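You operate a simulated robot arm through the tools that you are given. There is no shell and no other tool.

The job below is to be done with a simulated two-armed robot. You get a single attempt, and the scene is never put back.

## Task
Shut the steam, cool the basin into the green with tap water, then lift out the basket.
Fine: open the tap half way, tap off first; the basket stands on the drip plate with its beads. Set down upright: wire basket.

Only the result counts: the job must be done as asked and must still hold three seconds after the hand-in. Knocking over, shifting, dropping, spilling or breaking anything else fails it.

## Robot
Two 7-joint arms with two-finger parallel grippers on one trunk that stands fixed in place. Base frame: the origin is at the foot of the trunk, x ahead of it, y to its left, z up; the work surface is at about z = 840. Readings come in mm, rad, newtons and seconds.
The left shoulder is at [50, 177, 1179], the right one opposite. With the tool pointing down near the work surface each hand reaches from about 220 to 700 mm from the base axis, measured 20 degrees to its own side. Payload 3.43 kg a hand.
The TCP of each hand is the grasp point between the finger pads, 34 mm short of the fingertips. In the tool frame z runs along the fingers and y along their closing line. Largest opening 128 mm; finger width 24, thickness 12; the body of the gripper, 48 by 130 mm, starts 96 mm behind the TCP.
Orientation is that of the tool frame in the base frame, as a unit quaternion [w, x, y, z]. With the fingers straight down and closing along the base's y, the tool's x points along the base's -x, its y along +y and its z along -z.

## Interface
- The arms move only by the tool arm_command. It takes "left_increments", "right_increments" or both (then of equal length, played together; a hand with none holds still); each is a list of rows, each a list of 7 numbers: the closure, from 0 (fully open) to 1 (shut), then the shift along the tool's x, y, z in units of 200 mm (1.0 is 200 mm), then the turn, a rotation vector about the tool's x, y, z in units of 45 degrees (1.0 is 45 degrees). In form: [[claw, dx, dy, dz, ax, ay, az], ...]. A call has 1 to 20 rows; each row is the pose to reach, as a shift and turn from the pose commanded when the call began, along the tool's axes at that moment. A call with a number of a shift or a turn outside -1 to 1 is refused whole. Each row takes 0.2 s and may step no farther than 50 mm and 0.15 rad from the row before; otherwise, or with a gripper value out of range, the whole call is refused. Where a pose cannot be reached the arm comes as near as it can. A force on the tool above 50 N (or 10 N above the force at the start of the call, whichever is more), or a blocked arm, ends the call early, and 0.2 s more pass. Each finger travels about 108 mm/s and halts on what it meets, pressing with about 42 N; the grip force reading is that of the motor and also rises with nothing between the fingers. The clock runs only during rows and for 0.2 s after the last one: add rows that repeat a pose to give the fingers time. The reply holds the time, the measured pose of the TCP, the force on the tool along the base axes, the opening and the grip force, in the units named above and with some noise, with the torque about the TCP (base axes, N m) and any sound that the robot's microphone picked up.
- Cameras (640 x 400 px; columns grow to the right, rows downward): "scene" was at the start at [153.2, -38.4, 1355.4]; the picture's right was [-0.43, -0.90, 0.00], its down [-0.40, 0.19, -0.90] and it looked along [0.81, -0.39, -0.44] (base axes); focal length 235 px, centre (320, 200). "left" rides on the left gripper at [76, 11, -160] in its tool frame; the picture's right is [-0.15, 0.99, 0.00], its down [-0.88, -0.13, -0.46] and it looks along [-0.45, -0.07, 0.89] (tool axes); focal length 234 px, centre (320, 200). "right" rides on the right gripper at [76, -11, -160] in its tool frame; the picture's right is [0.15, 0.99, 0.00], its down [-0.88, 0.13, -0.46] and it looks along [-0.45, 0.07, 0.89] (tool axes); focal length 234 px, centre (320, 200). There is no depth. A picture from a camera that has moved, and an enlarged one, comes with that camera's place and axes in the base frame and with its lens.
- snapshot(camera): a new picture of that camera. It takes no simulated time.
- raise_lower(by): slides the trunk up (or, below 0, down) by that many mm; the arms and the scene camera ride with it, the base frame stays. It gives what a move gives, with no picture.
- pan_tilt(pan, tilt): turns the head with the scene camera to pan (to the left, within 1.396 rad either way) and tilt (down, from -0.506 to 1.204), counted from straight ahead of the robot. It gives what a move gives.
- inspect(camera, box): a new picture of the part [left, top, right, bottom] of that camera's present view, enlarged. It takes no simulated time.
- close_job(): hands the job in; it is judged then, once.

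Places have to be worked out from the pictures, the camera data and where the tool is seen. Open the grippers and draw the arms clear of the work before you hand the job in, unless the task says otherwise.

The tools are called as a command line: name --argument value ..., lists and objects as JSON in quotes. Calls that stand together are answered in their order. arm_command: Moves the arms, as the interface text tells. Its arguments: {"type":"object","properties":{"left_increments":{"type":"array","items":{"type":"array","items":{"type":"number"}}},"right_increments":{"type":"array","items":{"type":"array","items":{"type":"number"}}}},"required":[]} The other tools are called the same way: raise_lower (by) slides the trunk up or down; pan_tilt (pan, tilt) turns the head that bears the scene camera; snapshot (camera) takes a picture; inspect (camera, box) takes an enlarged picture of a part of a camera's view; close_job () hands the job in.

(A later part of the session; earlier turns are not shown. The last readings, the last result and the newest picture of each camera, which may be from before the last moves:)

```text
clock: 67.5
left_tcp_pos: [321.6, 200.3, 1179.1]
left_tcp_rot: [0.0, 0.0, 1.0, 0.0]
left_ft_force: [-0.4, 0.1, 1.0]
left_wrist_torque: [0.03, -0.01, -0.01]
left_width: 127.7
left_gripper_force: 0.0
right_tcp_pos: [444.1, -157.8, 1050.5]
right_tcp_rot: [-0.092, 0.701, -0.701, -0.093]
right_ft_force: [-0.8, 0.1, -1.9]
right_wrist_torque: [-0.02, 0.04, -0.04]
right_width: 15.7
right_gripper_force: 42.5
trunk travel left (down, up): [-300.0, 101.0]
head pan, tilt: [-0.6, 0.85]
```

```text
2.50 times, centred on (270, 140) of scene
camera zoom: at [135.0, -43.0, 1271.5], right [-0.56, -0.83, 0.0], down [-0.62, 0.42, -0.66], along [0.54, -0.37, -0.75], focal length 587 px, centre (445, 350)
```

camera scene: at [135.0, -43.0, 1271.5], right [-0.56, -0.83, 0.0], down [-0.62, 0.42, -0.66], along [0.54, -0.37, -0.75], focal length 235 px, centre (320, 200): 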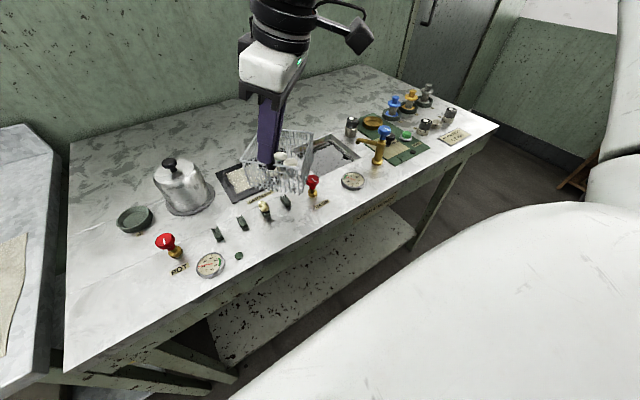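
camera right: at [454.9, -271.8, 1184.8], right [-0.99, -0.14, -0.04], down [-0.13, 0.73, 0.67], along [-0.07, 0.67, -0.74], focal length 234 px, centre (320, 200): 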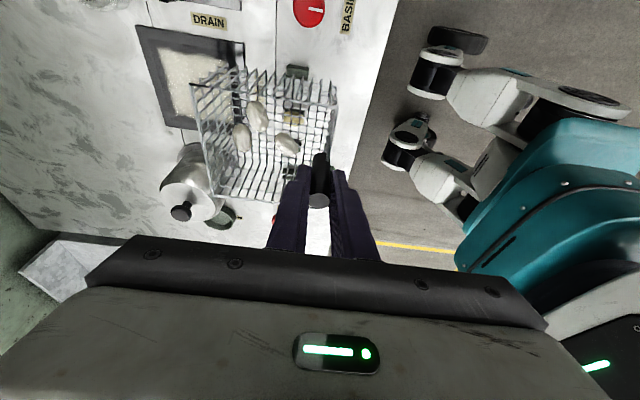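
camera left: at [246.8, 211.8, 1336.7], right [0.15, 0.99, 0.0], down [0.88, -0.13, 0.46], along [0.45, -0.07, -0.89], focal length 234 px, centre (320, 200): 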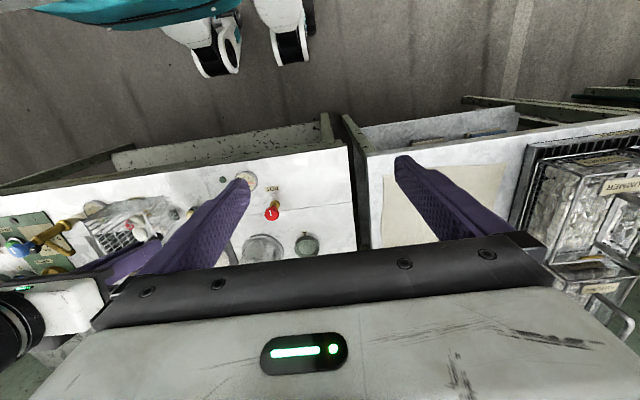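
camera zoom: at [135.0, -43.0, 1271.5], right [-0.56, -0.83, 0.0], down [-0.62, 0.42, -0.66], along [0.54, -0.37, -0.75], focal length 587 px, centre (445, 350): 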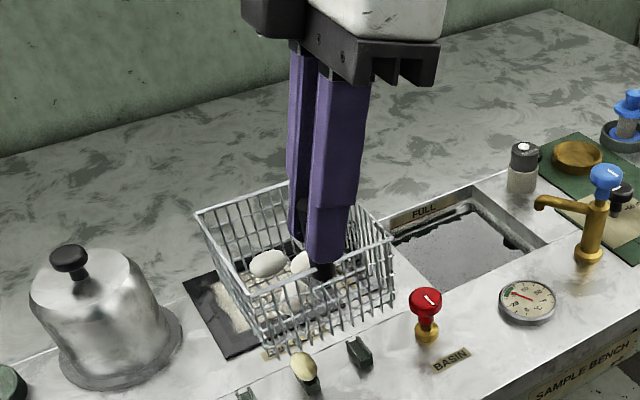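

Now at 90° with the basket upright and the plate ahead. Extending 125 mm in +x and 11 mm in +y to put the basket centre over the plate at (619,−140), still at height.

arm_command --right_increments '[[1, -0.003, -0.03, 0.001, 0, 0, 0], [1, -0.008, -0.09, 0.002, 0, 0, 0], [1, -0.013, -0.155, 0.0035, 0, 0, 0], [1, -0.018, -0.22, 0.005, 0, 0, 0], [1, -0.024, -0.285, 0.0065, 0, 0, 0], [1, -0.029, -0.35, 0.008, 0, 0, 0], [1, -0.035, -0.415, 0.0095, 0, 0, 0], [1, -0.04, -0.48, 0.011, 0, 0, 0], [1, -0.046, -0.545, 0.012, 0, 0, 0], [1, -0.05, -0.6, 0.013, 0, 0, 0], [1, -0.052, -0.625, 0.014, 0, 0, 0], [1, -0.052, -0.625, 0.014, 0, 0, 0], [1, -0.052, -0.625, 0.014, 0, 0, 0]]'

snapshot --camera "right"

inspect --camera "scene" --box '[180, 60, 360, 220]'

inspect --camera "right" --box '[160, 40, 380, 220]'

```text
clock: 70.3
left_tcp_pos: [322.3, 199.4, 1177.5]
left_tcp_rot: [-0.001, 0.0, 1.0, -0.001]
left_ft_force: [1.5, -0.4, -0.9]
left_wrist_torque: [-0.01, -0.01, -0.01]
left_width: 128.0
left_gripper_force: 0.1
right_tcp_pos: [543.5, -161.8, 1046.9]
right_tcp_rot: [0.095, -0.7, 0.701, 0.092]
right_ft_force: [0.3, 0.1, -0.8]
right_wrist_torque: [-0.03, 0.02, 0.02]
right_width: 15.7
right_gripper_force: 42.2
right hand out of reach, approached as far as the arm can: row 8, 9, 10, 11, 12, 13
trunk travel left (down, up): [-300.0, 101.0]
head pan, tilt: [-0.6, 0.85]
```

```text
taken
camera right: at [554.1, -276.7, 1181.5], right [-0.99, -0.14, -0.04], down [-0.13, 0.73, 0.67], along [-0.06, 0.67, -0.74], focal length 234 px, centre (320, 200)
```

right: 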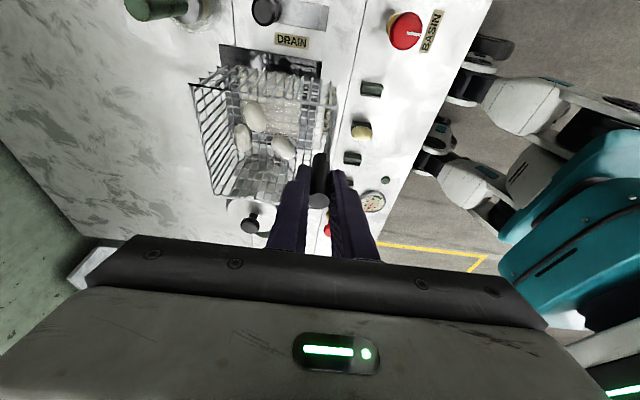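

```text
2.50 times, centred on (270, 140) of scene
camera zoom: at [135.0, -43.0, 1271.5], right [-0.56, -0.83, 0.0], down [-0.62, 0.42, -0.66], along [0.54, -0.37, -0.75], focal length 587 px, centre (445, 350)
```

zoom: 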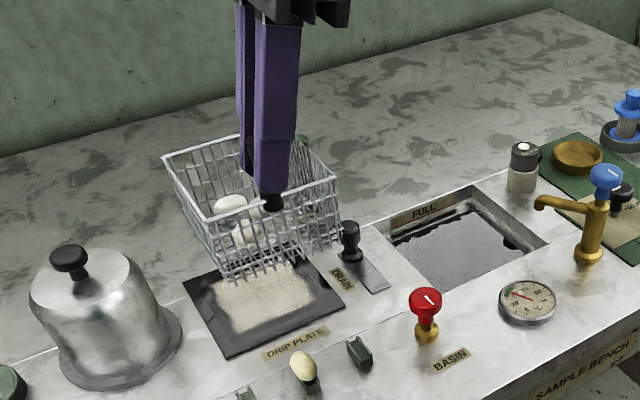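

```text
2.22 times, centred on (270, 130) of right
camera zoom: at [554.1, -276.7, 1181.5], right [-0.99, -0.14, -0.04], down [-0.13, 0.73, 0.67], along [-0.06, 0.67, -0.74], focal length 520 px, centre (431, 356)
```

zoom: 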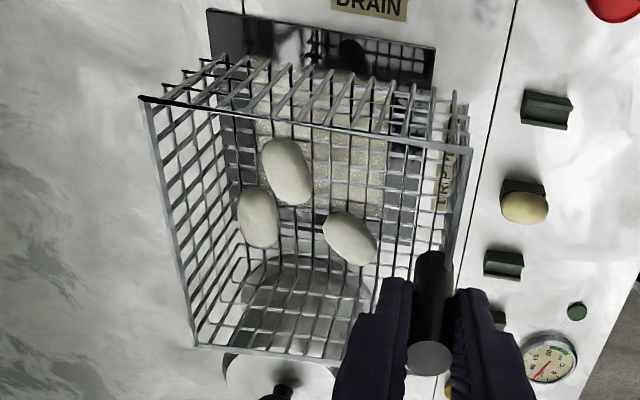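

The hand is 25 mm short in x and 15 mm in y, with the basket centre at about (594,−155). I'll lower 60 mm straight down first (bottom to ~880, nothing under but the plate) and then try extending at this lower height.

arm_command --right_increments '[[1, 0.013, 0, 0.048, 0, 0, 0], [1, 0.026, 0, 0.0966, 0, 0, 0], [1, 0.039, 0, 0.145, 0, 0, 0], [1, 0.052, 0, 0.193, 0, 0, 0], [1, 0.065, 0, 0.2415, 0, 0, 0], [1, 0.0777, 0, 0.29, 0, 0, 0], [1, 0.053, -0.043, 0.2965, 0, 0, 0], [1, 0.029, -0.085, 0.303, 0, 0, 0], [1, 0.005, -0.1275, 0.3095, 0, 0, 0], [1, 0.005, -0.1275, 0.3095, 0, 0, 0]]'

snapshot --camera "right"

inspect --camera "scene" --box '[180, 60, 360, 220]'

```text
clock: 72.5
left_tcp_pos: [323.1, 199.5, 1178.1]
left_tcp_rot: [0.0, 0.0, 1.0, -0.001]
left_ft_force: [-0.1, -0.9, -0.7]
left_wrist_torque: [-0.01, -0.02, -0.02]
left_width: 128.0
left_gripper_force: 0.1
right_tcp_pos: [545.3, -159.9, 989.2]
right_tcp_rot: [-0.094, 0.701, -0.701, -0.093]
right_ft_force: [1.1, 0.4, -1.4]
right_wrist_torque: [0.02, 0.06, 0.0]
right_width: 16.0
right_gripper_force: 42.1
right hand out of reach, approached as far as the arm can: row 7, 8, 9, 10
trunk travel left (down, up): [-300.0, 101.0]
head pan, tilt: [-0.6, 0.85]
```

```text
taken
camera right: at [556.8, -275.4, 1123.7], right [-0.99, -0.14, -0.04], down [-0.13, 0.73, 0.67], along [-0.06, 0.67, -0.74], focal length 234 px, centre (320, 200)
```

right: 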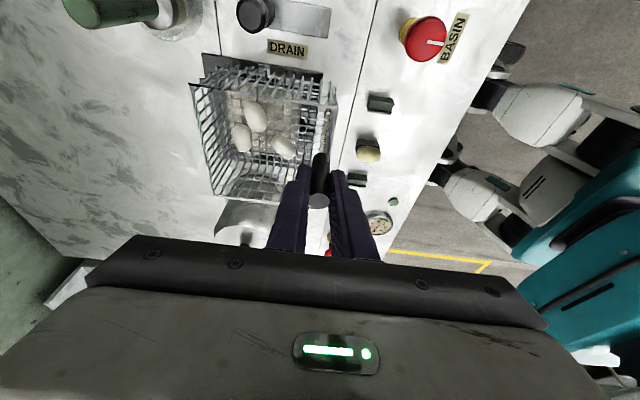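

```text
2.50 times, centred on (270, 140) of scene
camera zoom: at [135.0, -43.0, 1271.5], right [-0.56, -0.83, 0.0], down [-0.62, 0.42, -0.66], along [0.54, -0.37, -0.75], focal length 587 px, centre (445, 350)
```

zoom: 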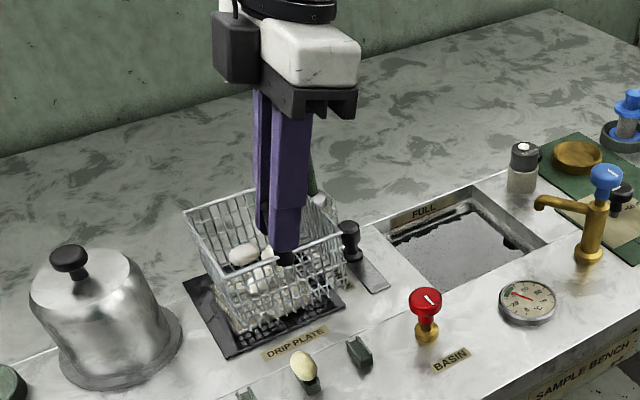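

The limit is horizontal and posture-related: basket centre is at about (595,−153), i.e. ~24 mm short of the plate centre. I'll set the basket down gently here (most of it on the plate), then regrasp with the fingers leaning forward toward +x, which gives more reach, for the final shift. Lowering 28 mm first.

arm_command --right_increments '[[1, 0.0065, 0, 0.024, 0, 0, 0], [1, 0.013, 0, 0.048, 0, 0, 0], [1, 0.0195, 0, 0.072, 0, 0, 0], [1, 0.026, 0, 0.0966, 0, 0, 0], [1, 0.0315, 0, 0.117, 0, 0, 0], [1, 0.0363, 0, 0.1352, 0, 0, 0], [1, 0.0363, 0, 0.1352, 0, 0, 0]]'

inspect --camera "scene" --box '[210, 120, 310, 200]'

inspect --camera "right" --box '[170, 40, 350, 210]'

```text
clock: 74.1
left_tcp_pos: [322.3, 200.2, 1177.6]
left_tcp_rot: [-0.001, 0.0, 1.0, 0.0]
left_ft_force: [-0.4, 0.0, -0.5]
left_wrist_torque: [0.03, -0.01, 0.02]
left_width: 128.2
left_gripper_force: 0.1
right_tcp_pos: [543.8, -160.8, 960.2]
right_tcp_rot: [-0.095, 0.701, -0.701, -0.093]
right_ft_force: [1.5, -0.5, -1.5]
right_wrist_torque: [-0.04, 0.11, -0.02]
right_width: 15.9
right_gripper_force: 42.3
trunk travel left (down, up): [-300.0, 101.0]
head pan, tilt: [-0.6, 0.85]
```

```text
5.00 times, centred on (260, 160) of scene
camera zoom: at [135.0, -43.0, 1271.5], right [-0.56, -0.83, 0.0], down [-0.62, 0.42, -0.66], along [0.54, -0.37, -0.75], focal length 1174 px, centre (620, 400)
```

zoom: 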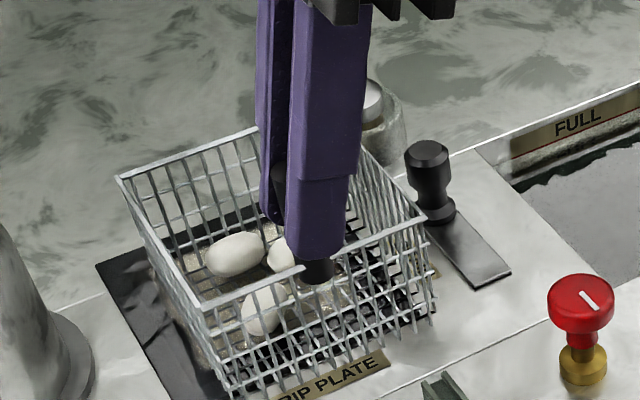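

```text
2.35 times, centred on (260, 125) of right
camera zoom: at [553.8, -275.6, 1095.2], right [-0.99, -0.14, -0.04], down [-0.13, 0.73, 0.67], along [-0.06, 0.67, -0.74], focal length 551 px, centre (461, 376)
```

zoom: 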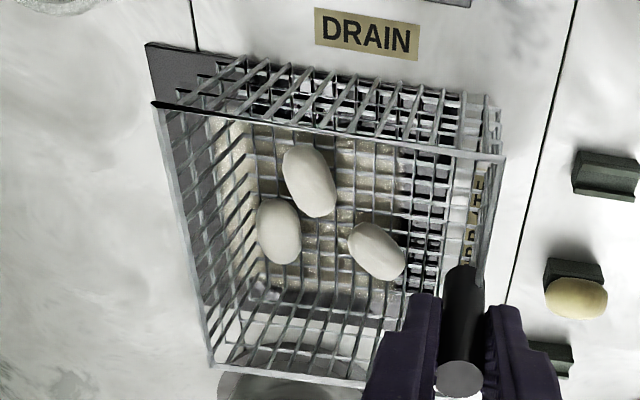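

Bottom is at about 852 now. Lowering in 2 mm steps to feel contact.

arm_command --right_increments '[[1, 0.0026, 0, 0.0097, 0, 0, 0], [1, 0.0052, 0, 0.0193, 0, 0, 0], [1, 0.0065, 0, 0.024, 0, 0, 0], [1, 0.0065, 0, 0.024, 0, 0, 0]]'

```text
clock: 75.1
left_tcp_pos: [321.6, 199.8, 1178.9]
left_tcp_rot: [0.002, -0.001, 1.0, -0.001]
left_ft_force: [0.2, -0.1, -0.1]
left_wrist_torque: [0.05, -0.02, -0.01]
left_width: 128.1
left_gripper_force: 0.2
right_tcp_pos: [542.3, -160.7, 959.5]
right_tcp_rot: [0.097, -0.701, 0.701, 0.092]
right_ft_force: [-0.3, -2.0, 14.1]
right_wrist_torque: [-0.4, -0.11, 0.01]
right_width: 16.0
right_gripper_force: 41.5
right hand out of reach, approached as far as the arm can: row 2, 3, 4
trunk travel left (down, up): [-300.0, 101.0]
head pan, tilt: [-0.6, 0.85]
```

Contact felt: 14 N upward at TCP z≈959.5, so the basket stands on the plate. I ease up ~1 mm and open the fingers slightly to release.

arm_command --right_increments '[[1, -0.001, 0, -0.004, 0, 0, 0], [0.95, -0.001, 0, -0.004, 0, 0, 0], [0.85, -0.001, 0, -0.004, 0, 0, 0], [0.75, -0.001, 0, -0.004, 0, 0, 0], [0.68, -0.001, 0, -0.004, 0, 0, 0], [0.68, -0.001, 0, -0.004, 0, 0, 0]]'

inspect --camera "scene" --box '[210, 120, 310, 200]'

inspect --camera "right" --box '[170, 40, 350, 210]'

```text
clock: 76.5
left_tcp_pos: [323.2, 199.7, 1178.8]
left_tcp_rot: [-0.001, -0.001, 1.0, 0.0]
left_ft_force: [0.1, -0.2, -0.8]
left_wrist_torque: [0.08, 0.01, -0.01]
left_width: 128.0
left_gripper_force: 0.0
right_tcp_pos: [540.9, -160.9, 957.9]
right_tcp_rot: [-0.093, 0.701, -0.701, -0.092]
right_ft_force: [0.0, 0.5, 0.0]
right_wrist_torque: [0.0, 0.0, 0.01]
right_width: 40.8
right_gripper_force: 0.1
trunk travel left (down, up): [-300.0, 101.0]
head pan, tilt: [-0.6, 0.85]
```

```text
5.00 times, centred on (260, 160) of scene
camera zoom: at [134.9, -43.0, 1271.5], right [-0.56, -0.83, 0.0], down [-0.62, 0.42, -0.66], along [0.54, -0.37, -0.75], focal length 1174 px, centre (620, 400)
```

zoom: 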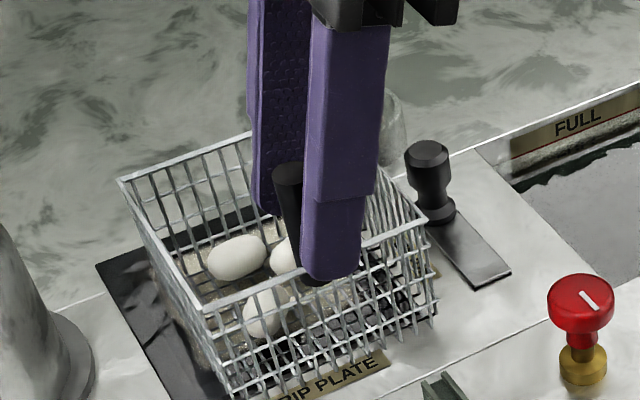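

```text
2.35 times, centred on (260, 125) of right
camera zoom: at [553.7, -276.1, 1092.7], right [-0.99, -0.14, -0.04], down [-0.13, 0.73, 0.67], along [-0.07, 0.67, -0.74], focal length 551 px, centre (461, 376)
```

zoom: 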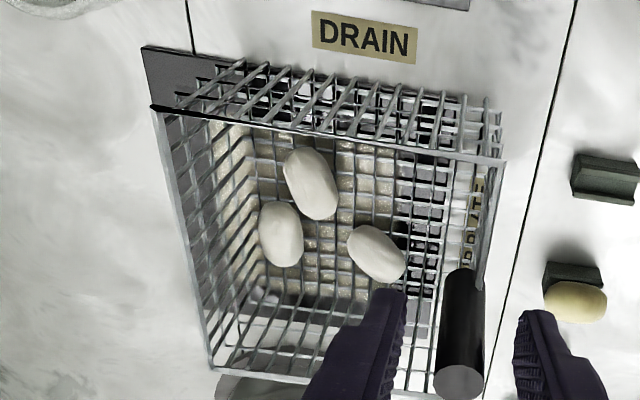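

The basket stands upright on its own with its centre at about (592,−153); it needs about +27 mm x and +13 mm y more. I lift the open fingers straight up off the handle and back away.

arm_command --right_increments '[[0.68, -0.013, 0, -0.048, 0, 0, 0], [0.68, -0.039, 0, -0.145, 0, 0, 0], [0.68, -0.065, 0, -0.2415, 0, 0, 0], [0.68, -0.0971, 0, -0.362, 0, 0, 0], [0.68, -0.1295, 0, -0.483, 0, 0, 0], [0.68, -0.03, 0.1, -0.51, 0, 0, 0], [0.68, 0.0635, 0.2, -0.535, 0, 0, 0]]'

inspect --camera "scene" --box '[190, 100, 330, 210]'

snapshot --camera "right"

```text
clock: 78.1
left_tcp_pos: [321.8, 199.9, 1178.2]
left_tcp_rot: [0.0, 0.0, 1.0, 0.0]
left_ft_force: [-0.5, 0.6, -0.1]
left_wrist_torque: [0.0, -0.02, -0.05]
left_width: 127.9
left_gripper_force: 0.1
right_tcp_pos: [502.0, -200.2, 1058.7]
right_tcp_rot: [-0.094, 0.701, -0.701, -0.093]
right_ft_force: [-0.5, 0.2, 0.7]
right_wrist_torque: [0.02, -0.03, -0.01]
right_width: 41.1
right_gripper_force: 0.0
trunk travel left (down, up): [-300.0, 101.0]
head pan, tilt: [-0.6, 0.85]
```

```text
3.64 times, centred on (260, 155) of scene
camera zoom: at [134.6, -43.1, 1271.6], right [-0.56, -0.83, 0.0], down [-0.62, 0.42, -0.66], along [0.54, -0.37, -0.75], focal length 854 px, centre (538, 364)
```

zoom: 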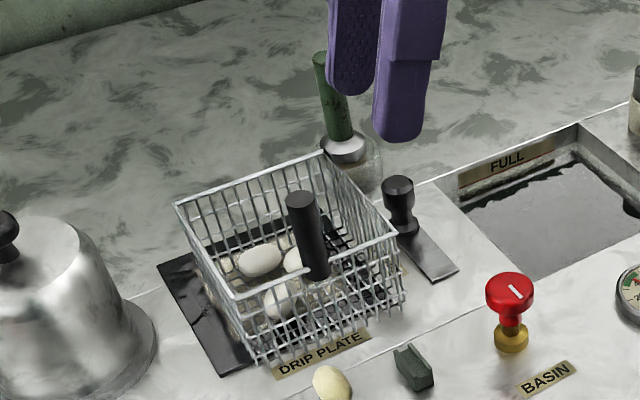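

```text
taken
camera right: at [513.0, -315.0, 1193.0], right [-0.99, -0.14, -0.04], down [-0.13, 0.73, 0.67], along [-0.07, 0.67, -0.74], focal length 234 px, centre (320, 200)
```

right: 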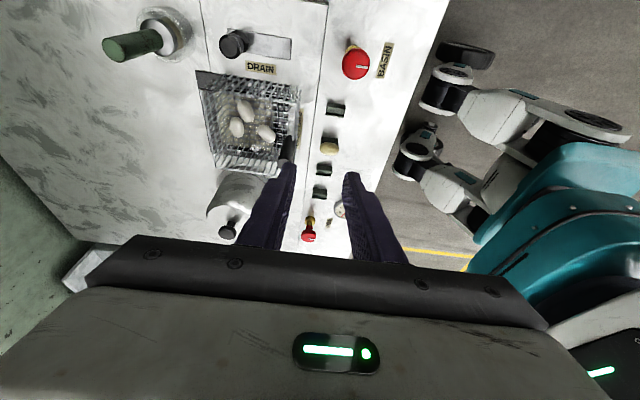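

The basket stands upright with its beads. Now turning the empty hand back clockwise 45° (of 90°).

arm_command --right_increments '[[0.6, 0, 0.02, 0, 0.044, 0, 0.164], [0.5, 0, 0.05, 0, 0.088, 0, 0.328], [0.5, 0, 0.08, 0, 0.132, 0, 0.493], [0.5, 0, 0.1, 0, 0.176, 0, 0.657], [0.5, 0, 0.1, 0, 0.22, 0, 0.821], [0.5, 0, 0.1, 0, 0.259, 0, 0.966]]'

arm_command --right_increments '[[0.5, 0, 0, 0, 0.044, 0, 0.164], [0.5, 0, 0, 0, 0.088, 0, 0.328], [0.5, 0, 0, 0, 0.132, 0, 0.493], [0.5, 0, 0, 0, 0.176, 0, 0.657], [0.5, 0, 0, 0, 0.22, 0, 0.821], [0.5, 0, 0, 0, 0.259, 0, 0.966]]'

```text
clock: 79.5
left_tcp_pos: [322.5, 200.2, 1178.3]
left_tcp_rot: [0.0, 0.0, 1.0, 0.0]
left_ft_force: [0.4, 0.4, 0.1]
left_wrist_torque: [0.0, 0.04, -0.01]
left_width: 128.1
left_gripper_force: 0.0
right_tcp_pos: [481.8, -202.3, 1058.7]
right_tcp_rot: [0.121, -0.377, 0.917, 0.051]
right_ft_force: [-0.1, -0.5, 0.1]
right_wrist_torque: [-0.02, 0.0, 0.01]
right_width: 64.1
right_gripper_force: 0.1
trunk travel left (down, up): [-300.0, 101.0]
head pan, tilt: [-0.6, 0.85]
```

```text
clock: 80.9
left_tcp_pos: [322.9, 198.7, 1177.4]
left_tcp_rot: [0.0, 0.0, 1.0, 0.0]
left_ft_force: [-0.1, 0.0, -0.4]
left_wrist_torque: [0.0, -0.01, -0.01]
left_width: 127.7
left_gripper_force: 0.0
right_tcp_pos: [481.9, -202.5, 1057.9]
right_tcp_rot: [0.131, 0.001, 0.991, 0.001]
right_ft_force: [0.3, -0.2, -0.6]
right_wrist_torque: [0.02, -0.03, 0.02]
right_width: 64.1
right_gripper_force: 0.2
trunk travel left (down, up): [-300.0, 101.0]
head pan, tilt: [-0.6, 0.85]
```

Hand is back at yaw 0 with 15° lean. Adding 25° more forward lean (total 40°).

arm_command --right_increments '[[0.5, 0, 0, 0, 0, -0.14, 0], [0.5, 0, 0, 0, 0, -0.28, 0], [0.5, 0, 0, 0, 0, -0.42, 0], [0.5, 0, 0, 0, 0, -0.556, 0], [0.5, 0, 0, 0, 0, -0.556, 0]]'

snapshot --camera "right"

snapshot --camera "scene"

```text
clock: 82.1
left_tcp_pos: [322.0, 200.0, 1177.6]
left_tcp_rot: [0.0, 0.0, 1.0, 0.0]
left_ft_force: [-0.9, 0.1, -0.1]
left_wrist_torque: [0.01, 0.0, 0.02]
left_width: 128.1
left_gripper_force: 0.1
right_tcp_pos: [482.0, -202.4, 1057.7]
right_tcp_rot: [0.344, 0.001, 0.939, 0.001]
right_ft_force: [-0.6, 0.1, -0.3]
right_wrist_torque: [-0.02, 0.0, -0.01]
right_width: 64.0
right_gripper_force: 0.0
trunk travel left (down, up): [-300.0, 101.0]
head pan, tilt: [-0.6, 0.85]
```

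```text
taken
camera right: at [321.4, -213.2, 1131.2], right [-0.11, 0.99, -0.09], down [0.38, 0.13, 0.92], along [0.92, 0.07, -0.39], focal length 234 px, centre (320, 200)
```

right: 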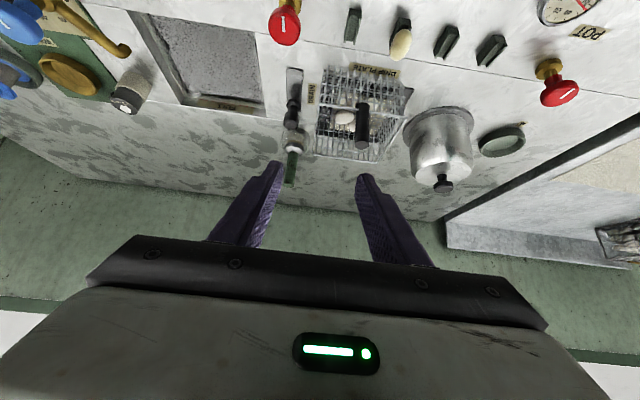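

```text
taken
camera scene: at [134.9, -43.0, 1271.5], right [-0.56, -0.83, 0.0], down [-0.62, 0.42, -0.66], along [0.54, -0.37, -0.75], focal length 235 px, centre (320, 200)
```

scene: 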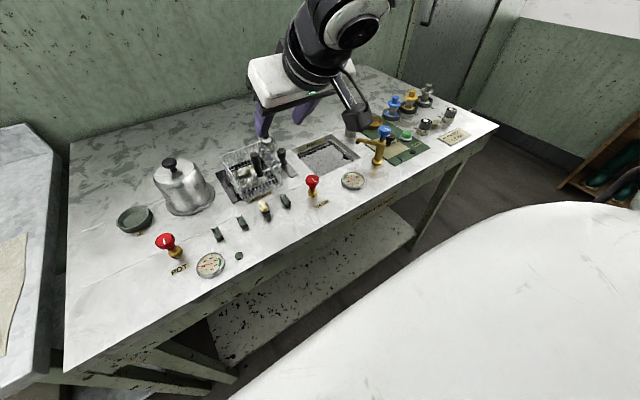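

Now a reach test in the air above the final handle spot: TCP to (565,−140,1030), tips still above the handle.

arm_command --right_increments '[[0.5, -0.046, 0.062, 0.075, 0, 0, 0], [0.5, -0.091, 0.124, 0.15, 0, 0, 0], [0.5, -0.137, 0.186, 0.224, 0, 0, 0], [0.5, -0.182, 0.248, 0.3, 0, 0, 0], [0.5, -0.228, 0.31, 0.374, 0, 0, 0], [0.5, -0.228, 0.31, 0.374, 0, 0, 0]]'

snapshot --camera "right"

inspect --camera "scene" --box '[190, 100, 330, 210]'

```text
clock: 83.5
left_tcp_pos: [321.7, 199.4, 1178.5]
left_tcp_rot: [0.0, 0.001, 1.0, -0.001]
left_ft_force: [0.5, 1.2, 0.7]
left_wrist_torque: [-0.01, -0.02, 0.01]
left_width: 127.8
left_gripper_force: 0.0
right_tcp_pos: [565.3, -140.0, 1033.4]
right_tcp_rot: [0.342, 0.0, 0.94, 0.001]
right_ft_force: [-0.7, -0.7, 0.0]
right_wrist_torque: [0.02, 0.0, 0.04]
right_width: 64.3
right_gripper_force: 0.0
trunk travel left (down, up): [-300.0, 101.0]
head pan, tilt: [-0.6, 0.85]
```

```text
taken
camera right: at [404.9, -151.0, 1105.6], right [-0.11, 0.99, -0.09], down [0.38, 0.13, 0.92], along [0.92, 0.07, -0.39], focal length 234 px, centre (320, 200)
```

right: 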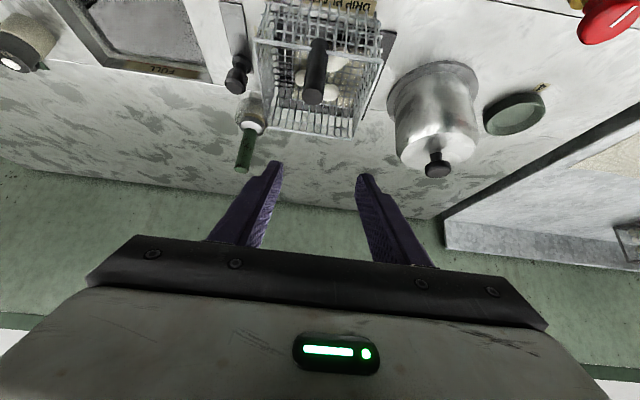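

```text
3.64 times, centred on (260, 155) of scene
camera zoom: at [134.8, -42.9, 1271.6], right [-0.56, -0.83, 0.0], down [-0.62, 0.42, -0.66], along [0.54, -0.37, -0.75], focal length 854 px, centre (538, 364)
```

zoom: 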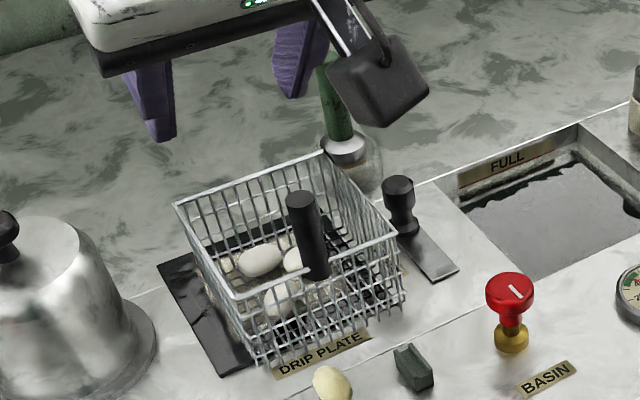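

Reach is confirmed with the 40° lean. Zooming to fix the handle and basket position relative to the plate.

inspect --camera "right" --box '[240, 0, 420, 150]'

inspect --camera "scene" --box '[215, 130, 295, 205]'

```text
2.67 times, centred on (330, 75) of right
camera zoom: at [404.9, -151.0, 1105.6], right [-0.11, 0.99, -0.09], down [0.38, 0.13, 0.92], along [0.92, 0.07, -0.39], focal length 624 px, centre (293, 533)
```

zoom: 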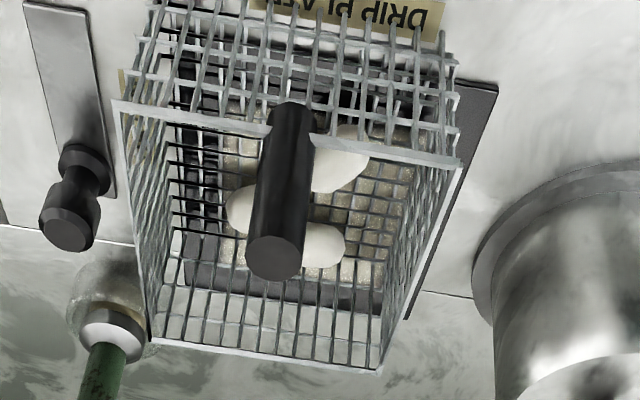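

```text
5.33 times, centred on (255, 168) of scene
camera zoom: at [134.8, -42.9, 1271.6], right [-0.56, -0.83, 0.0], down [-0.62, 0.42, -0.66], along [0.54, -0.37, -0.75], focal length 1252 px, centre (667, 373)
```

zoom: 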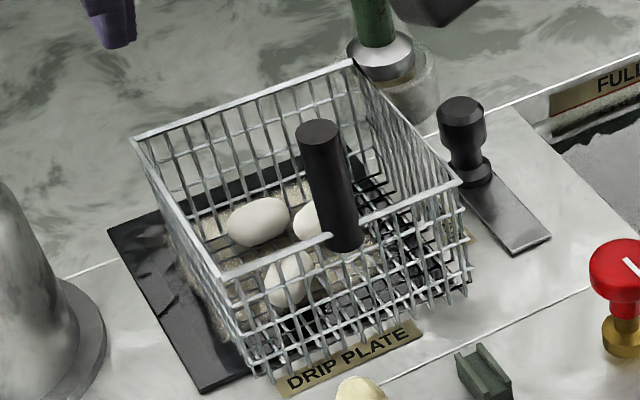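

Handle now at about (544,−154.5), top z≈956. I'll back the hand to the start of a slanted approach line behind the handle, open 64 mm.

arm_command --right_increments '[[0.5, 0.095, -0.018, -0.024, 0, 0, 0], [0.5, 0.19, -0.036, -0.049, 0, 0, 0], [0.5, 0.286, -0.054, -0.073, 0, 0, 0], [0.5, 0.381, -0.0725, -0.098, 0, 0, 0], [0.5, 0.381, -0.0725, -0.098, 0, 0, 0]]'

snapshot --camera "right"

inspect --camera "scene" --box '[190, 100, 330, 210]'

inspect --camera "right" --box '[240, 50, 400, 200]'

```text
clock: 84.7
left_tcp_pos: [322.5, 199.8, 1177.7]
left_tcp_rot: [0.0, -0.001, 1.0, 0.0]
left_ft_force: [-0.1, 1.1, 0.3]
left_wrist_torque: [0.01, -0.02, 0.01]
left_width: 127.9
left_gripper_force: 0.1
right_tcp_pos: [493.9, -155.0, 997.2]
right_tcp_rot: [0.343, 0.001, 0.939, 0.001]
right_ft_force: [0.8, 0.7, 0.6]
right_wrist_torque: [0.0, -0.01, -0.01]
right_width: 64.0
right_gripper_force: 0.1
trunk travel left (down, up): [-300.0, 101.0]
head pan, tilt: [-0.6, 0.85]
```

```text
taken
camera right: at [333.1, -165.9, 1069.4], right [-0.11, 0.99, -0.09], down [0.38, 0.13, 0.92], along [0.92, 0.07, -0.39], focal length 234 px, centre (320, 200)
```

right: 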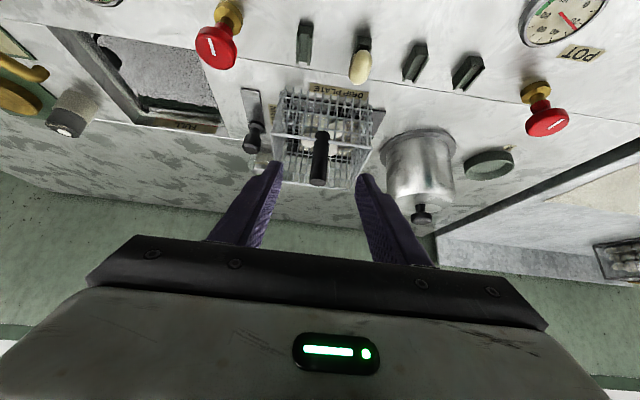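

```text
3.64 times, centred on (260, 155) of scene
camera zoom: at [135.0, -43.0, 1271.5], right [-0.56, -0.83, 0.0], down [-0.62, 0.42, -0.66], along [0.54, -0.37, -0.75], focal length 854 px, centre (538, 364)
```

zoom: 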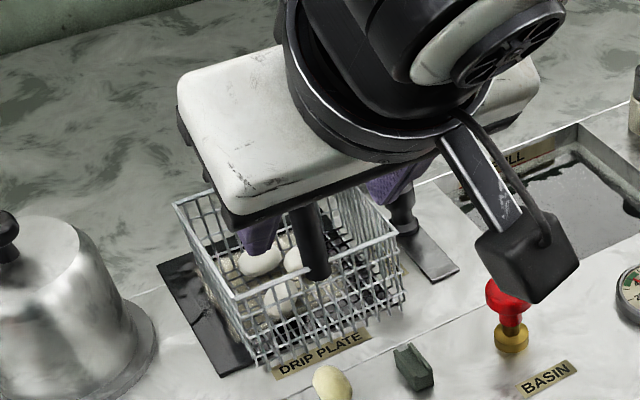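

```text
2.67 times, centred on (320, 125) of right
camera zoom: at [333.1, -165.9, 1069.4], right [-0.11, 0.99, -0.09], down [0.38, 0.13, 0.92], along [0.92, 0.07, -0.39], focal length 624 px, centre (320, 400)
```

zoom: 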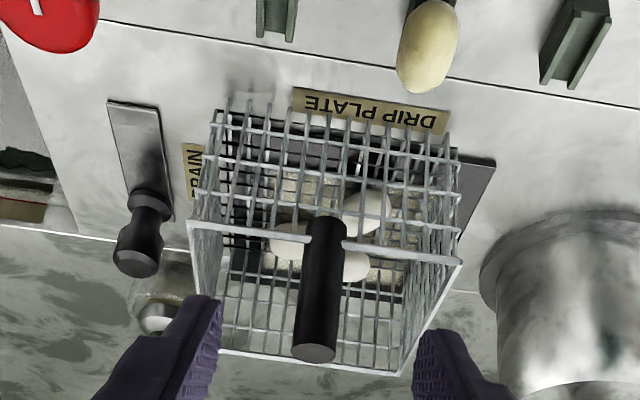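

The handle lies centred between the open fingers (y≈−153.5). Sliding in along the finger direction to TCP (533,−153.5,955), tips staying above the rim.

arm_command --right_increments '[[0.5, -0.004, 0.0075, 0.08, 0, 0, 0], [0.55, -0.008, 0.0075, 0.16, 0, 0, 0], [0.6, -0.011, 0.0075, 0.23, 0, 0, 0], [0.6, -0.014, 0.0075, 0.287, 0, 0, 0], [0.6, -0.014, 0.0075, 0.287, 0, 0, 0]]'

inspect --camera "right" --box '[240, 50, 400, 220]'

inspect --camera "scene" --box '[190, 100, 330, 210]'

```text
clock: 85.9
left_tcp_pos: [322.4, 199.4, 1177.5]
left_tcp_rot: [-0.001, 0.0, 1.0, -0.001]
left_ft_force: [-0.9, 0.7, 0.3]
left_wrist_torque: [-0.01, 0.03, 0.0]
left_width: 128.0
left_gripper_force: 0.0
right_tcp_pos: [534.2, -152.0, 953.0]
right_tcp_rot: [0.343, 0.001, 0.939, 0.001]
right_ft_force: [-0.5, 0.3, -0.6]
right_wrist_torque: [0.01, -0.02, -0.03]
right_width: 51.3
right_gripper_force: 0.1
trunk travel left (down, up): [-300.0, 101.0]
head pan, tilt: [-0.6, 0.85]
```

```text
2.35 times, centred on (320, 135) of right
camera zoom: at [374.2, -163.6, 1026.9], right [-0.11, 0.99, -0.09], down [0.38, 0.13, 0.92], along [0.92, 0.07, -0.39], focal length 551 px, centre (320, 353)
```

zoom: 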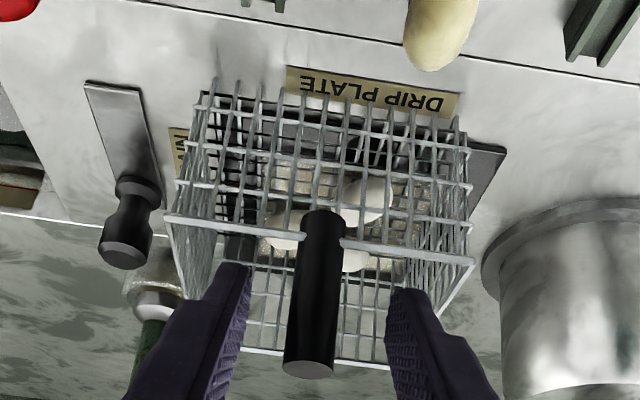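

```text
3.64 times, centred on (260, 155) of scene
camera zoom: at [134.9, -42.9, 1271.6], right [-0.56, -0.83, 0.0], down [-0.62, 0.42, -0.66], along [0.54, -0.37, -0.75], focal length 854 px, centre (538, 364)
```

zoom: 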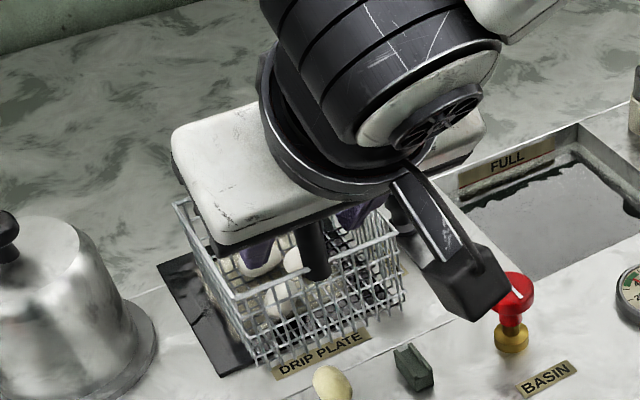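

Fingers straddle the handle with no contact. Closing on it.

arm_command --right_increments '[[0.75, 0, -0.004, 0, 0, 0, 0], [0.85, 0, -0.004, 0, 0, 0, 0], [1, 0, -0.004, 0, 0, 0, 0], [1, 0, -0.004, 0, 0, 0, 0]]'

inspect --camera "right" --box '[240, 50, 400, 220]'

inspect --camera "scene" --box '[190, 100, 330, 210]'

```text
clock: 86.9
left_tcp_pos: [322.4, 200.3, 1177.8]
left_tcp_rot: [0.0, 0.0, 1.0, 0.0]
left_ft_force: [0.1, -0.4, 0.8]
left_wrist_torque: [0.0, 0.02, -0.01]
left_width: 128.0
left_gripper_force: 0.1
right_tcp_pos: [533.4, -154.8, 953.3]
right_tcp_rot: [0.343, 0.001, 0.939, 0.0]
right_ft_force: [0.4, -0.6, 0.2]
right_wrist_torque: [-0.08, 0.03, -0.01]
right_width: 15.9
right_gripper_force: 42.2
trunk travel left (down, up): [-300.0, 101.0]
head pan, tilt: [-0.6, 0.85]
```

```text
2.35 times, centred on (320, 135) of right
camera zoom: at [373.5, -164.5, 1027.4], right [-0.11, 0.99, -0.09], down [0.38, 0.13, 0.92], along [0.92, 0.07, -0.39], focal length 551 px, centre (320, 353)
```

zoom: 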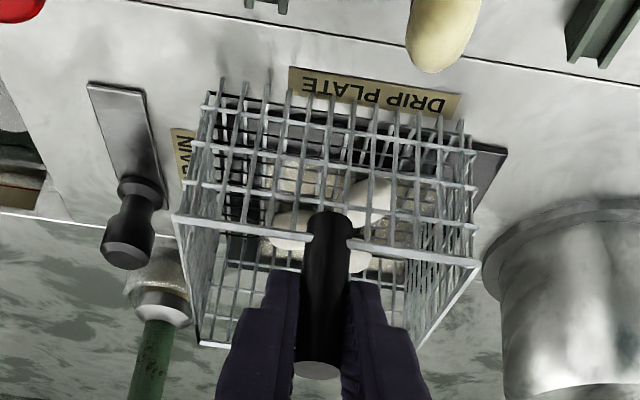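

```text
3.64 times, centred on (260, 155) of scene
camera zoom: at [134.9, -43.0, 1271.5], right [-0.56, -0.83, 0.0], down [-0.62, 0.42, -0.66], along [0.54, -0.37, -0.75], focal length 854 px, centre (538, 364)
```

zoom: 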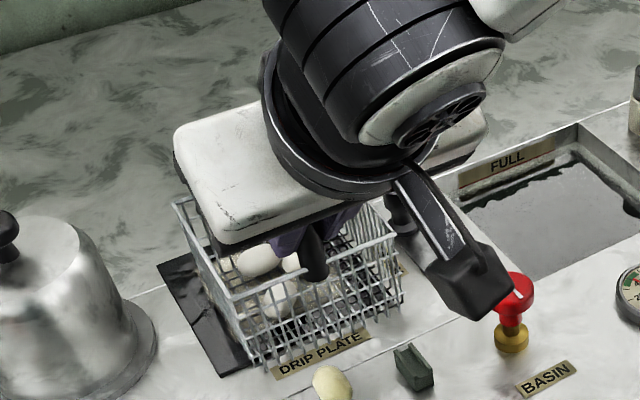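

Gripped (15.9 mm). Lifting 12 mm and checking that the basket stays level.

arm_command --right_increments '[[1, -0.0097, 0, -0.0115, 0, 0, 0], [1, -0.0193, 0, -0.023, 0, 0, 0], [1, -0.029, 0, -0.0345, 0, 0, 0], [1, -0.0386, 0, -0.046, 0, 0, 0], [1, -0.0386, 0, -0.046, 0, 0, 0]]'

inspect --camera "right" --box '[240, 50, 400, 220]'

inspect --camera "scene" --box '[190, 100, 330, 210]'

```text
clock: 88.1
left_tcp_pos: [323.1, 199.7, 1176.5]
left_tcp_rot: [0.0, 0.0, 1.0, 0.0]
left_ft_force: [0.7, 0.3, 0.4]
left_wrist_torque: [0.03, -0.02, 0.03]
left_width: 128.1
left_gripper_force: 0.0
right_tcp_pos: [533.7, -153.3, 966.5]
right_tcp_rot: [0.343, 0.001, 0.939, 0.0]
right_ft_force: [-0.6, 0.0, -1.5]
right_wrist_torque: [0.02, 0.07, -0.02]
right_width: 15.8
right_gripper_force: 41.9
trunk travel left (down, up): [-300.0, 101.0]
head pan, tilt: [-0.6, 0.85]
```

```text
2.35 times, centred on (320, 135) of right
camera zoom: at [372.8, -164.8, 1039.8], right [-0.11, 0.99, -0.09], down [0.38, 0.13, 0.92], along [0.92, 0.07, -0.39], focal length 551 px, centre (320, 353)
```

zoom: 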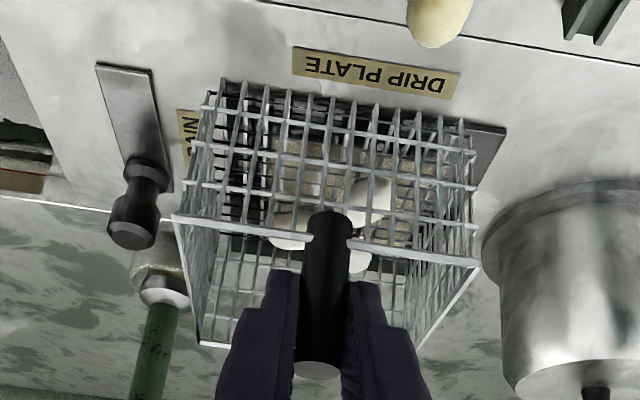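

```text
3.64 times, centred on (260, 155) of scene
camera zoom: at [135.0, -43.0, 1271.5], right [-0.56, -0.83, 0.0], down [-0.62, 0.42, -0.66], along [0.54, -0.37, -0.75], focal length 854 px, centre (538, 364)
```

zoom: 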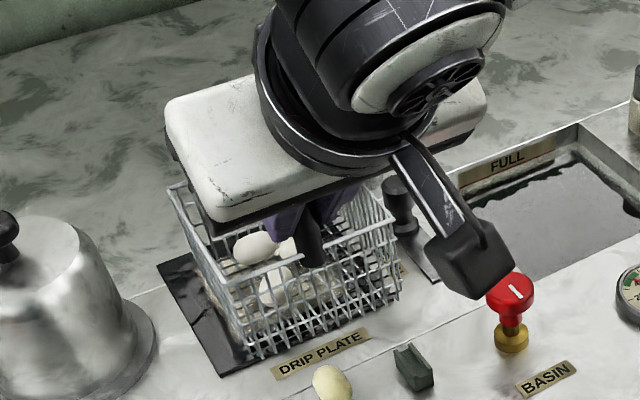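

No droop; basket is rigid in the grip. Moving +27 mm x and +12 mm y to centre it over the plate.

arm_command --right_increments '[[1, -0.02, 0.012, 0.017, 0, 0, 0], [1, -0.041, 0.024, 0.035, 0, 0, 0], [1, -0.062, 0.036, 0.052, 0, 0, 0], [1, -0.083, 0.048, 0.07, 0, 0, 0], [1, -0.103, 0.06, 0.087, 0, 0, 0], [1, -0.103, 0.06, 0.087, 0, 0, 0]]'

inspect --camera "right" --box '[240, 30, 400, 200]'

inspect --camera "scene" --box '[200, 120, 300, 210]'

snapshot --camera "left"

```text
clock: 89.5
left_tcp_pos: [323.2, 199.7, 1176.8]
left_tcp_rot: [0.0, 0.0, 1.0, 0.0]
left_ft_force: [-0.1, -0.2, -0.7]
left_wrist_torque: [0.01, 0.02, 0.01]
left_width: 128.2
left_gripper_force: 0.1
right_tcp_pos: [560.7, -142.7, 967.5]
right_tcp_rot: [0.342, 0.001, 0.94, 0.001]
right_ft_force: [0.1, -0.5, -1.6]
right_wrist_torque: [0.03, 0.06, 0.01]
right_width: 16.0
right_gripper_force: 41.1
trunk travel left (down, up): [-300.0, 101.0]
head pan, tilt: [-0.6, 0.85]
```

```text
2.35 times, centred on (320, 115) of right
camera zoom: at [400.2, -152.8, 1040.0], right [-0.11, 0.99, -0.09], down [0.38, 0.13, 0.92], along [0.92, 0.07, -0.39], focal length 551 px, centre (320, 400)
```

zoom: 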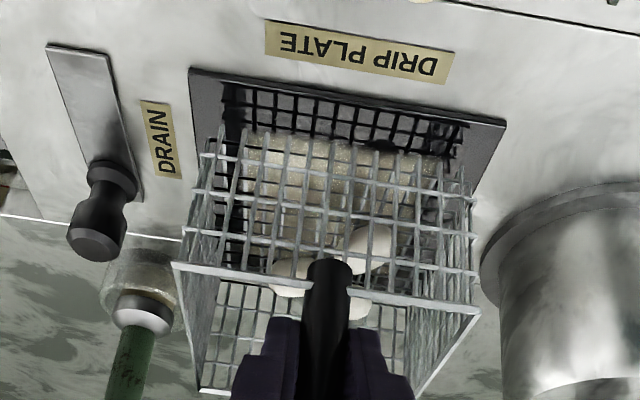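

```text
4.44 times, centred on (250, 165) of scene
camera zoom: at [135.0, -43.0, 1271.5], right [-0.56, -0.83, 0.0], down [-0.62, 0.42, -0.66], along [0.54, -0.37, -0.75], focal length 1043 px, centre (631, 356)
```

zoom: 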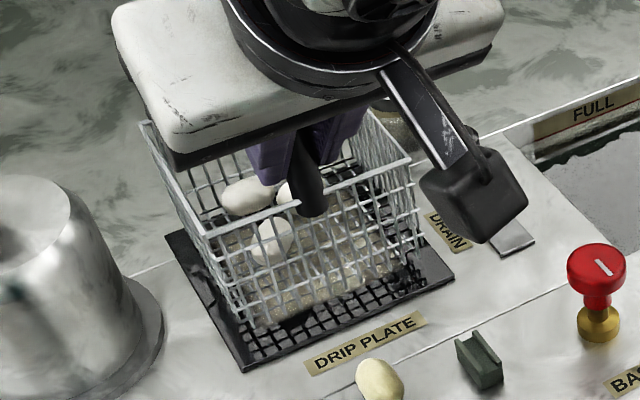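

```text
taken
camera left: at [246.8, 211.9, 1336.7], right [0.15, 0.99, 0.0], down [0.88, -0.13, 0.46], along [0.45, -0.07, -0.89], focal length 234 px, centre (320, 200)
```

left: 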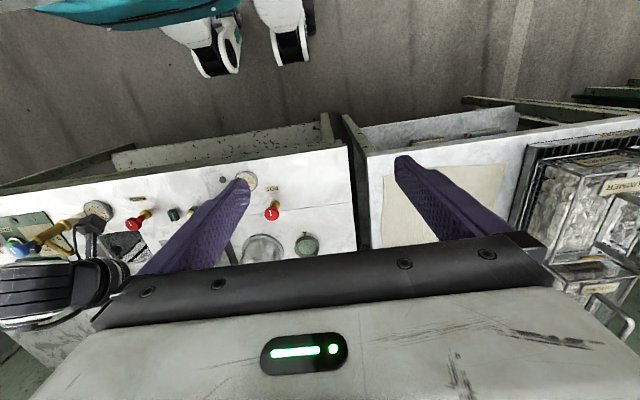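

Looks nearly centred; I'll zoom in to verify margins between basket bottom and the plate edges before lowering.

inspect --camera "scene" --box '[230, 160, 310, 210]'

inspect --camera "right" --box '[250, 50, 400, 140]'

```text
8.00 times, centred on (270, 185) of scene
camera zoom: at [135.0, -43.0, 1271.5], right [-0.56, -0.83, 0.0], down [-0.62, 0.42, -0.66], along [0.54, -0.37, -0.75], focal length 1878 px, centre (720, 320)
```

zoom: 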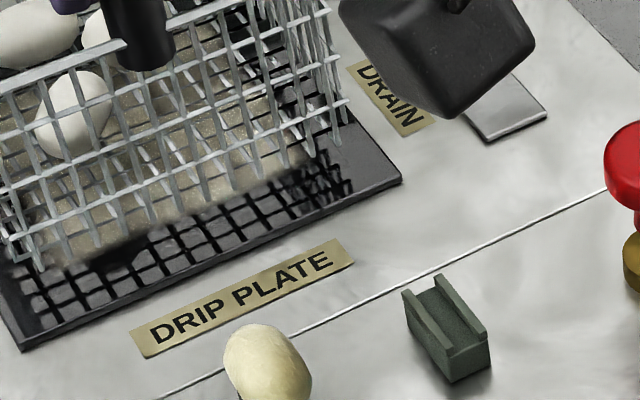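

```text
4.27 times, centred on (325, 95) of right
camera zoom: at [400.2, -152.8, 1040.0], right [-0.11, 0.99, -0.09], down [0.38, 0.13, 0.92], along [0.92, 0.07, -0.39], focal length 999 px, centre (299, 648)
```

zoom: 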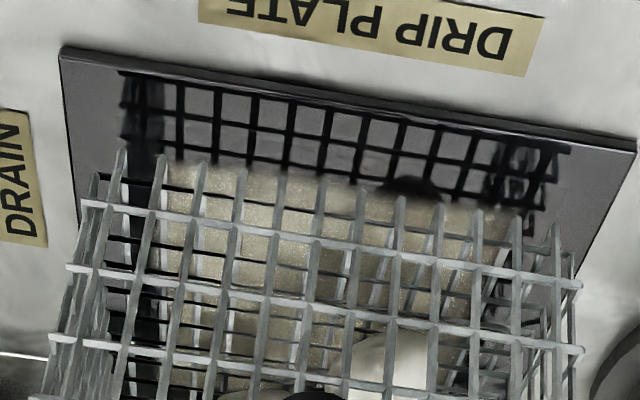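

Margins are good (bottom ~104 mm on a ~127 mm plate, offset only a few mm). I correct by −4 mm in x and lower 11 mm, then feel for contact.

arm_command --right_increments '[[1, 0.0153, 0.005, -0.0129, 0, 0, 0], [1, 0.025, 0.005, -0.0014, 0, 0, 0], [1, 0.0346, 0.005, 0.01, 0, 0, 0], [1, 0.0443, 0.005, 0.0216, 0, 0, 0], [1, 0.0507, 0.005, 0.0292, 0, 0, 0], [1, 0.0507, 0.005, 0.0292, 0, 0, 0]]'

```text
clock: 90.9
left_tcp_pos: [323.1, 199.7, 1178.1]
left_tcp_rot: [0.0, 0.001, 1.0, 0.0]
left_ft_force: [0.1, 0.6, -0.5]
left_wrist_torque: [-0.01, -0.03, -0.04]
left_width: 128.0
left_gripper_force: 0.1
right_tcp_pos: [557.8, -140.8, 955.1]
right_tcp_rot: [0.343, 0.002, 0.939, 0.0]
right_ft_force: [-0.5, -1.1, -1.8]
right_wrist_torque: [0.03, 0.07, -0.03]
right_width: 15.8
right_gripper_force: 42.2
trunk travel left (down, up): [-300.0, 101.0]
head pan, tilt: [-0.6, 0.85]
```

Still hanging free (−1.8 N). Lowering in ~1 mm steps until contact.

arm_command --right_increments '[[1, 0.0032, 0, 0.0038, 0, 0, 0], [1, 0.0064, 0, 0.0076, 0, 0, 0], [1, 0.0064, 0, 0.0076, 0, 0, 0]]'

inspect --camera "scene" --box '[200, 120, 300, 210]'

```text
clock: 91.7
left_tcp_pos: [321.8, 201.0, 1178.7]
left_tcp_rot: [0.0, 0.0, 1.0, -0.001]
left_ft_force: [0.0, 0.1, -0.2]
left_wrist_torque: [-0.01, 0.02, -0.03]
left_width: 127.9
left_gripper_force: 0.0
right_tcp_pos: [556.7, -140.6, 955.1]
right_tcp_rot: [0.344, 0.0, 0.939, 0.0]
right_ft_force: [-0.7, 0.0, 3.8]
right_wrist_torque: [-0.21, 0.18, 0.0]
right_width: 15.8
right_gripper_force: 42.2
trunk travel left (down, up): [-300.0, 101.0]
head pan, tilt: [-0.6, 0.85]
```

```text
4.44 times, centred on (250, 165) of scene
camera zoom: at [134.5, -42.9, 1271.7], right [-0.56, -0.83, 0.0], down [-0.62, 0.42, -0.66], along [0.54, -0.37, -0.75], focal length 1043 px, centre (631, 356)
```

zoom: 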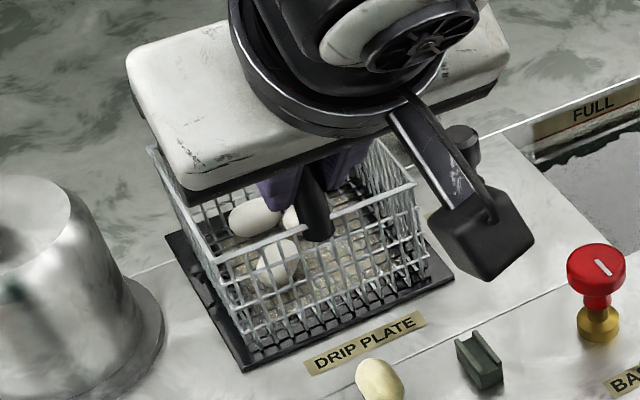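

Contact is starting (+3.8 N). One more millimetre, then release gently.

arm_command --right_increments '[[1, 0.0032, 0, 0.0038, 0, 0, 0], [1, 0.0032, 0, 0.0038, 0, 0, 0], [0.95, 0.0032, 0, 0.0038, 0, 0, 0], [0.88, 0.0032, 0, 0.0038, 0, 0, 0], [0.8, 0.0032, 0, 0.0038, 0, 0, 0], [0.7, 0.0032, 0, 0.0038, 0, 0, 0], [0.7, 0.0032, 0, 0.0038, 0, 0, 0]]'

inspect --camera "scene" --box '[200, 120, 300, 210]'

inspect --camera "right" --box '[240, 30, 400, 200]'

```text
clock: 93.3
left_tcp_pos: [322.5, 199.5, 1178.2]
left_tcp_rot: [0.0, 0.0, 1.0, 0.0]
left_ft_force: [0.3, -0.4, 0.5]
left_wrist_torque: [0.01, -0.01, 0.02]
left_width: 127.7
left_gripper_force: 0.0
right_tcp_pos: [556.6, -140.1, 952.3]
right_tcp_rot: [0.343, 0.0, 0.939, 0.001]
right_ft_force: [0.7, 0.7, 0.3]
right_wrist_torque: [0.0, -0.01, 0.02]
right_width: 38.4
right_gripper_force: 0.0
trunk travel left (down, up): [-300.0, 101.0]
head pan, tilt: [-0.6, 0.85]
```

```text
4.44 times, centred on (250, 165) of scene
camera zoom: at [134.9, -43.0, 1271.5], right [-0.56, -0.83, 0.0], down [-0.62, 0.42, -0.66], along [0.54, -0.37, -0.75], focal length 1043 px, centre (631, 356)
```

zoom: 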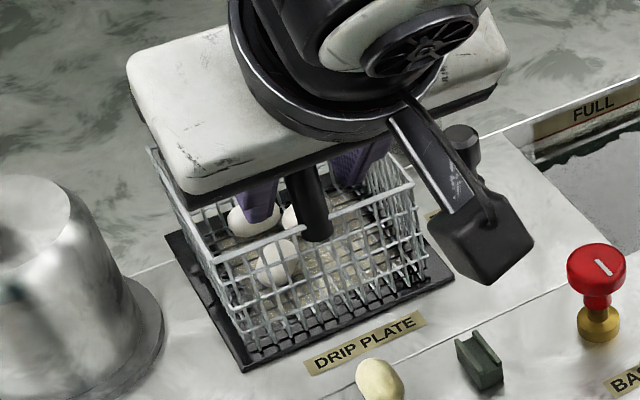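

```text
2.35 times, centred on (320, 115) of right
camera zoom: at [395.6, -151.0, 1025.3], right [-0.11, 0.99, -0.09], down [0.38, 0.13, 0.92], along [0.92, 0.07, -0.39], focal length 551 px, centre (320, 400)
```

zoom: 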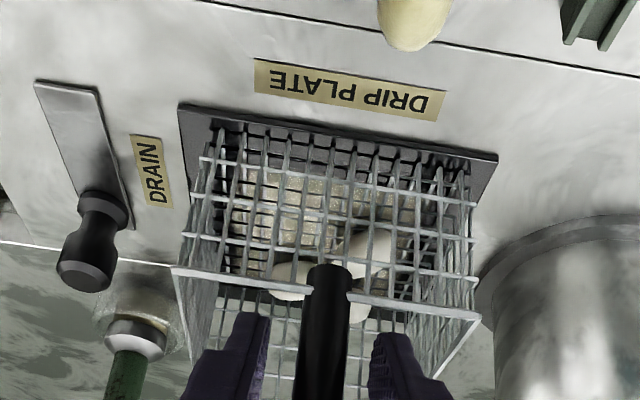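

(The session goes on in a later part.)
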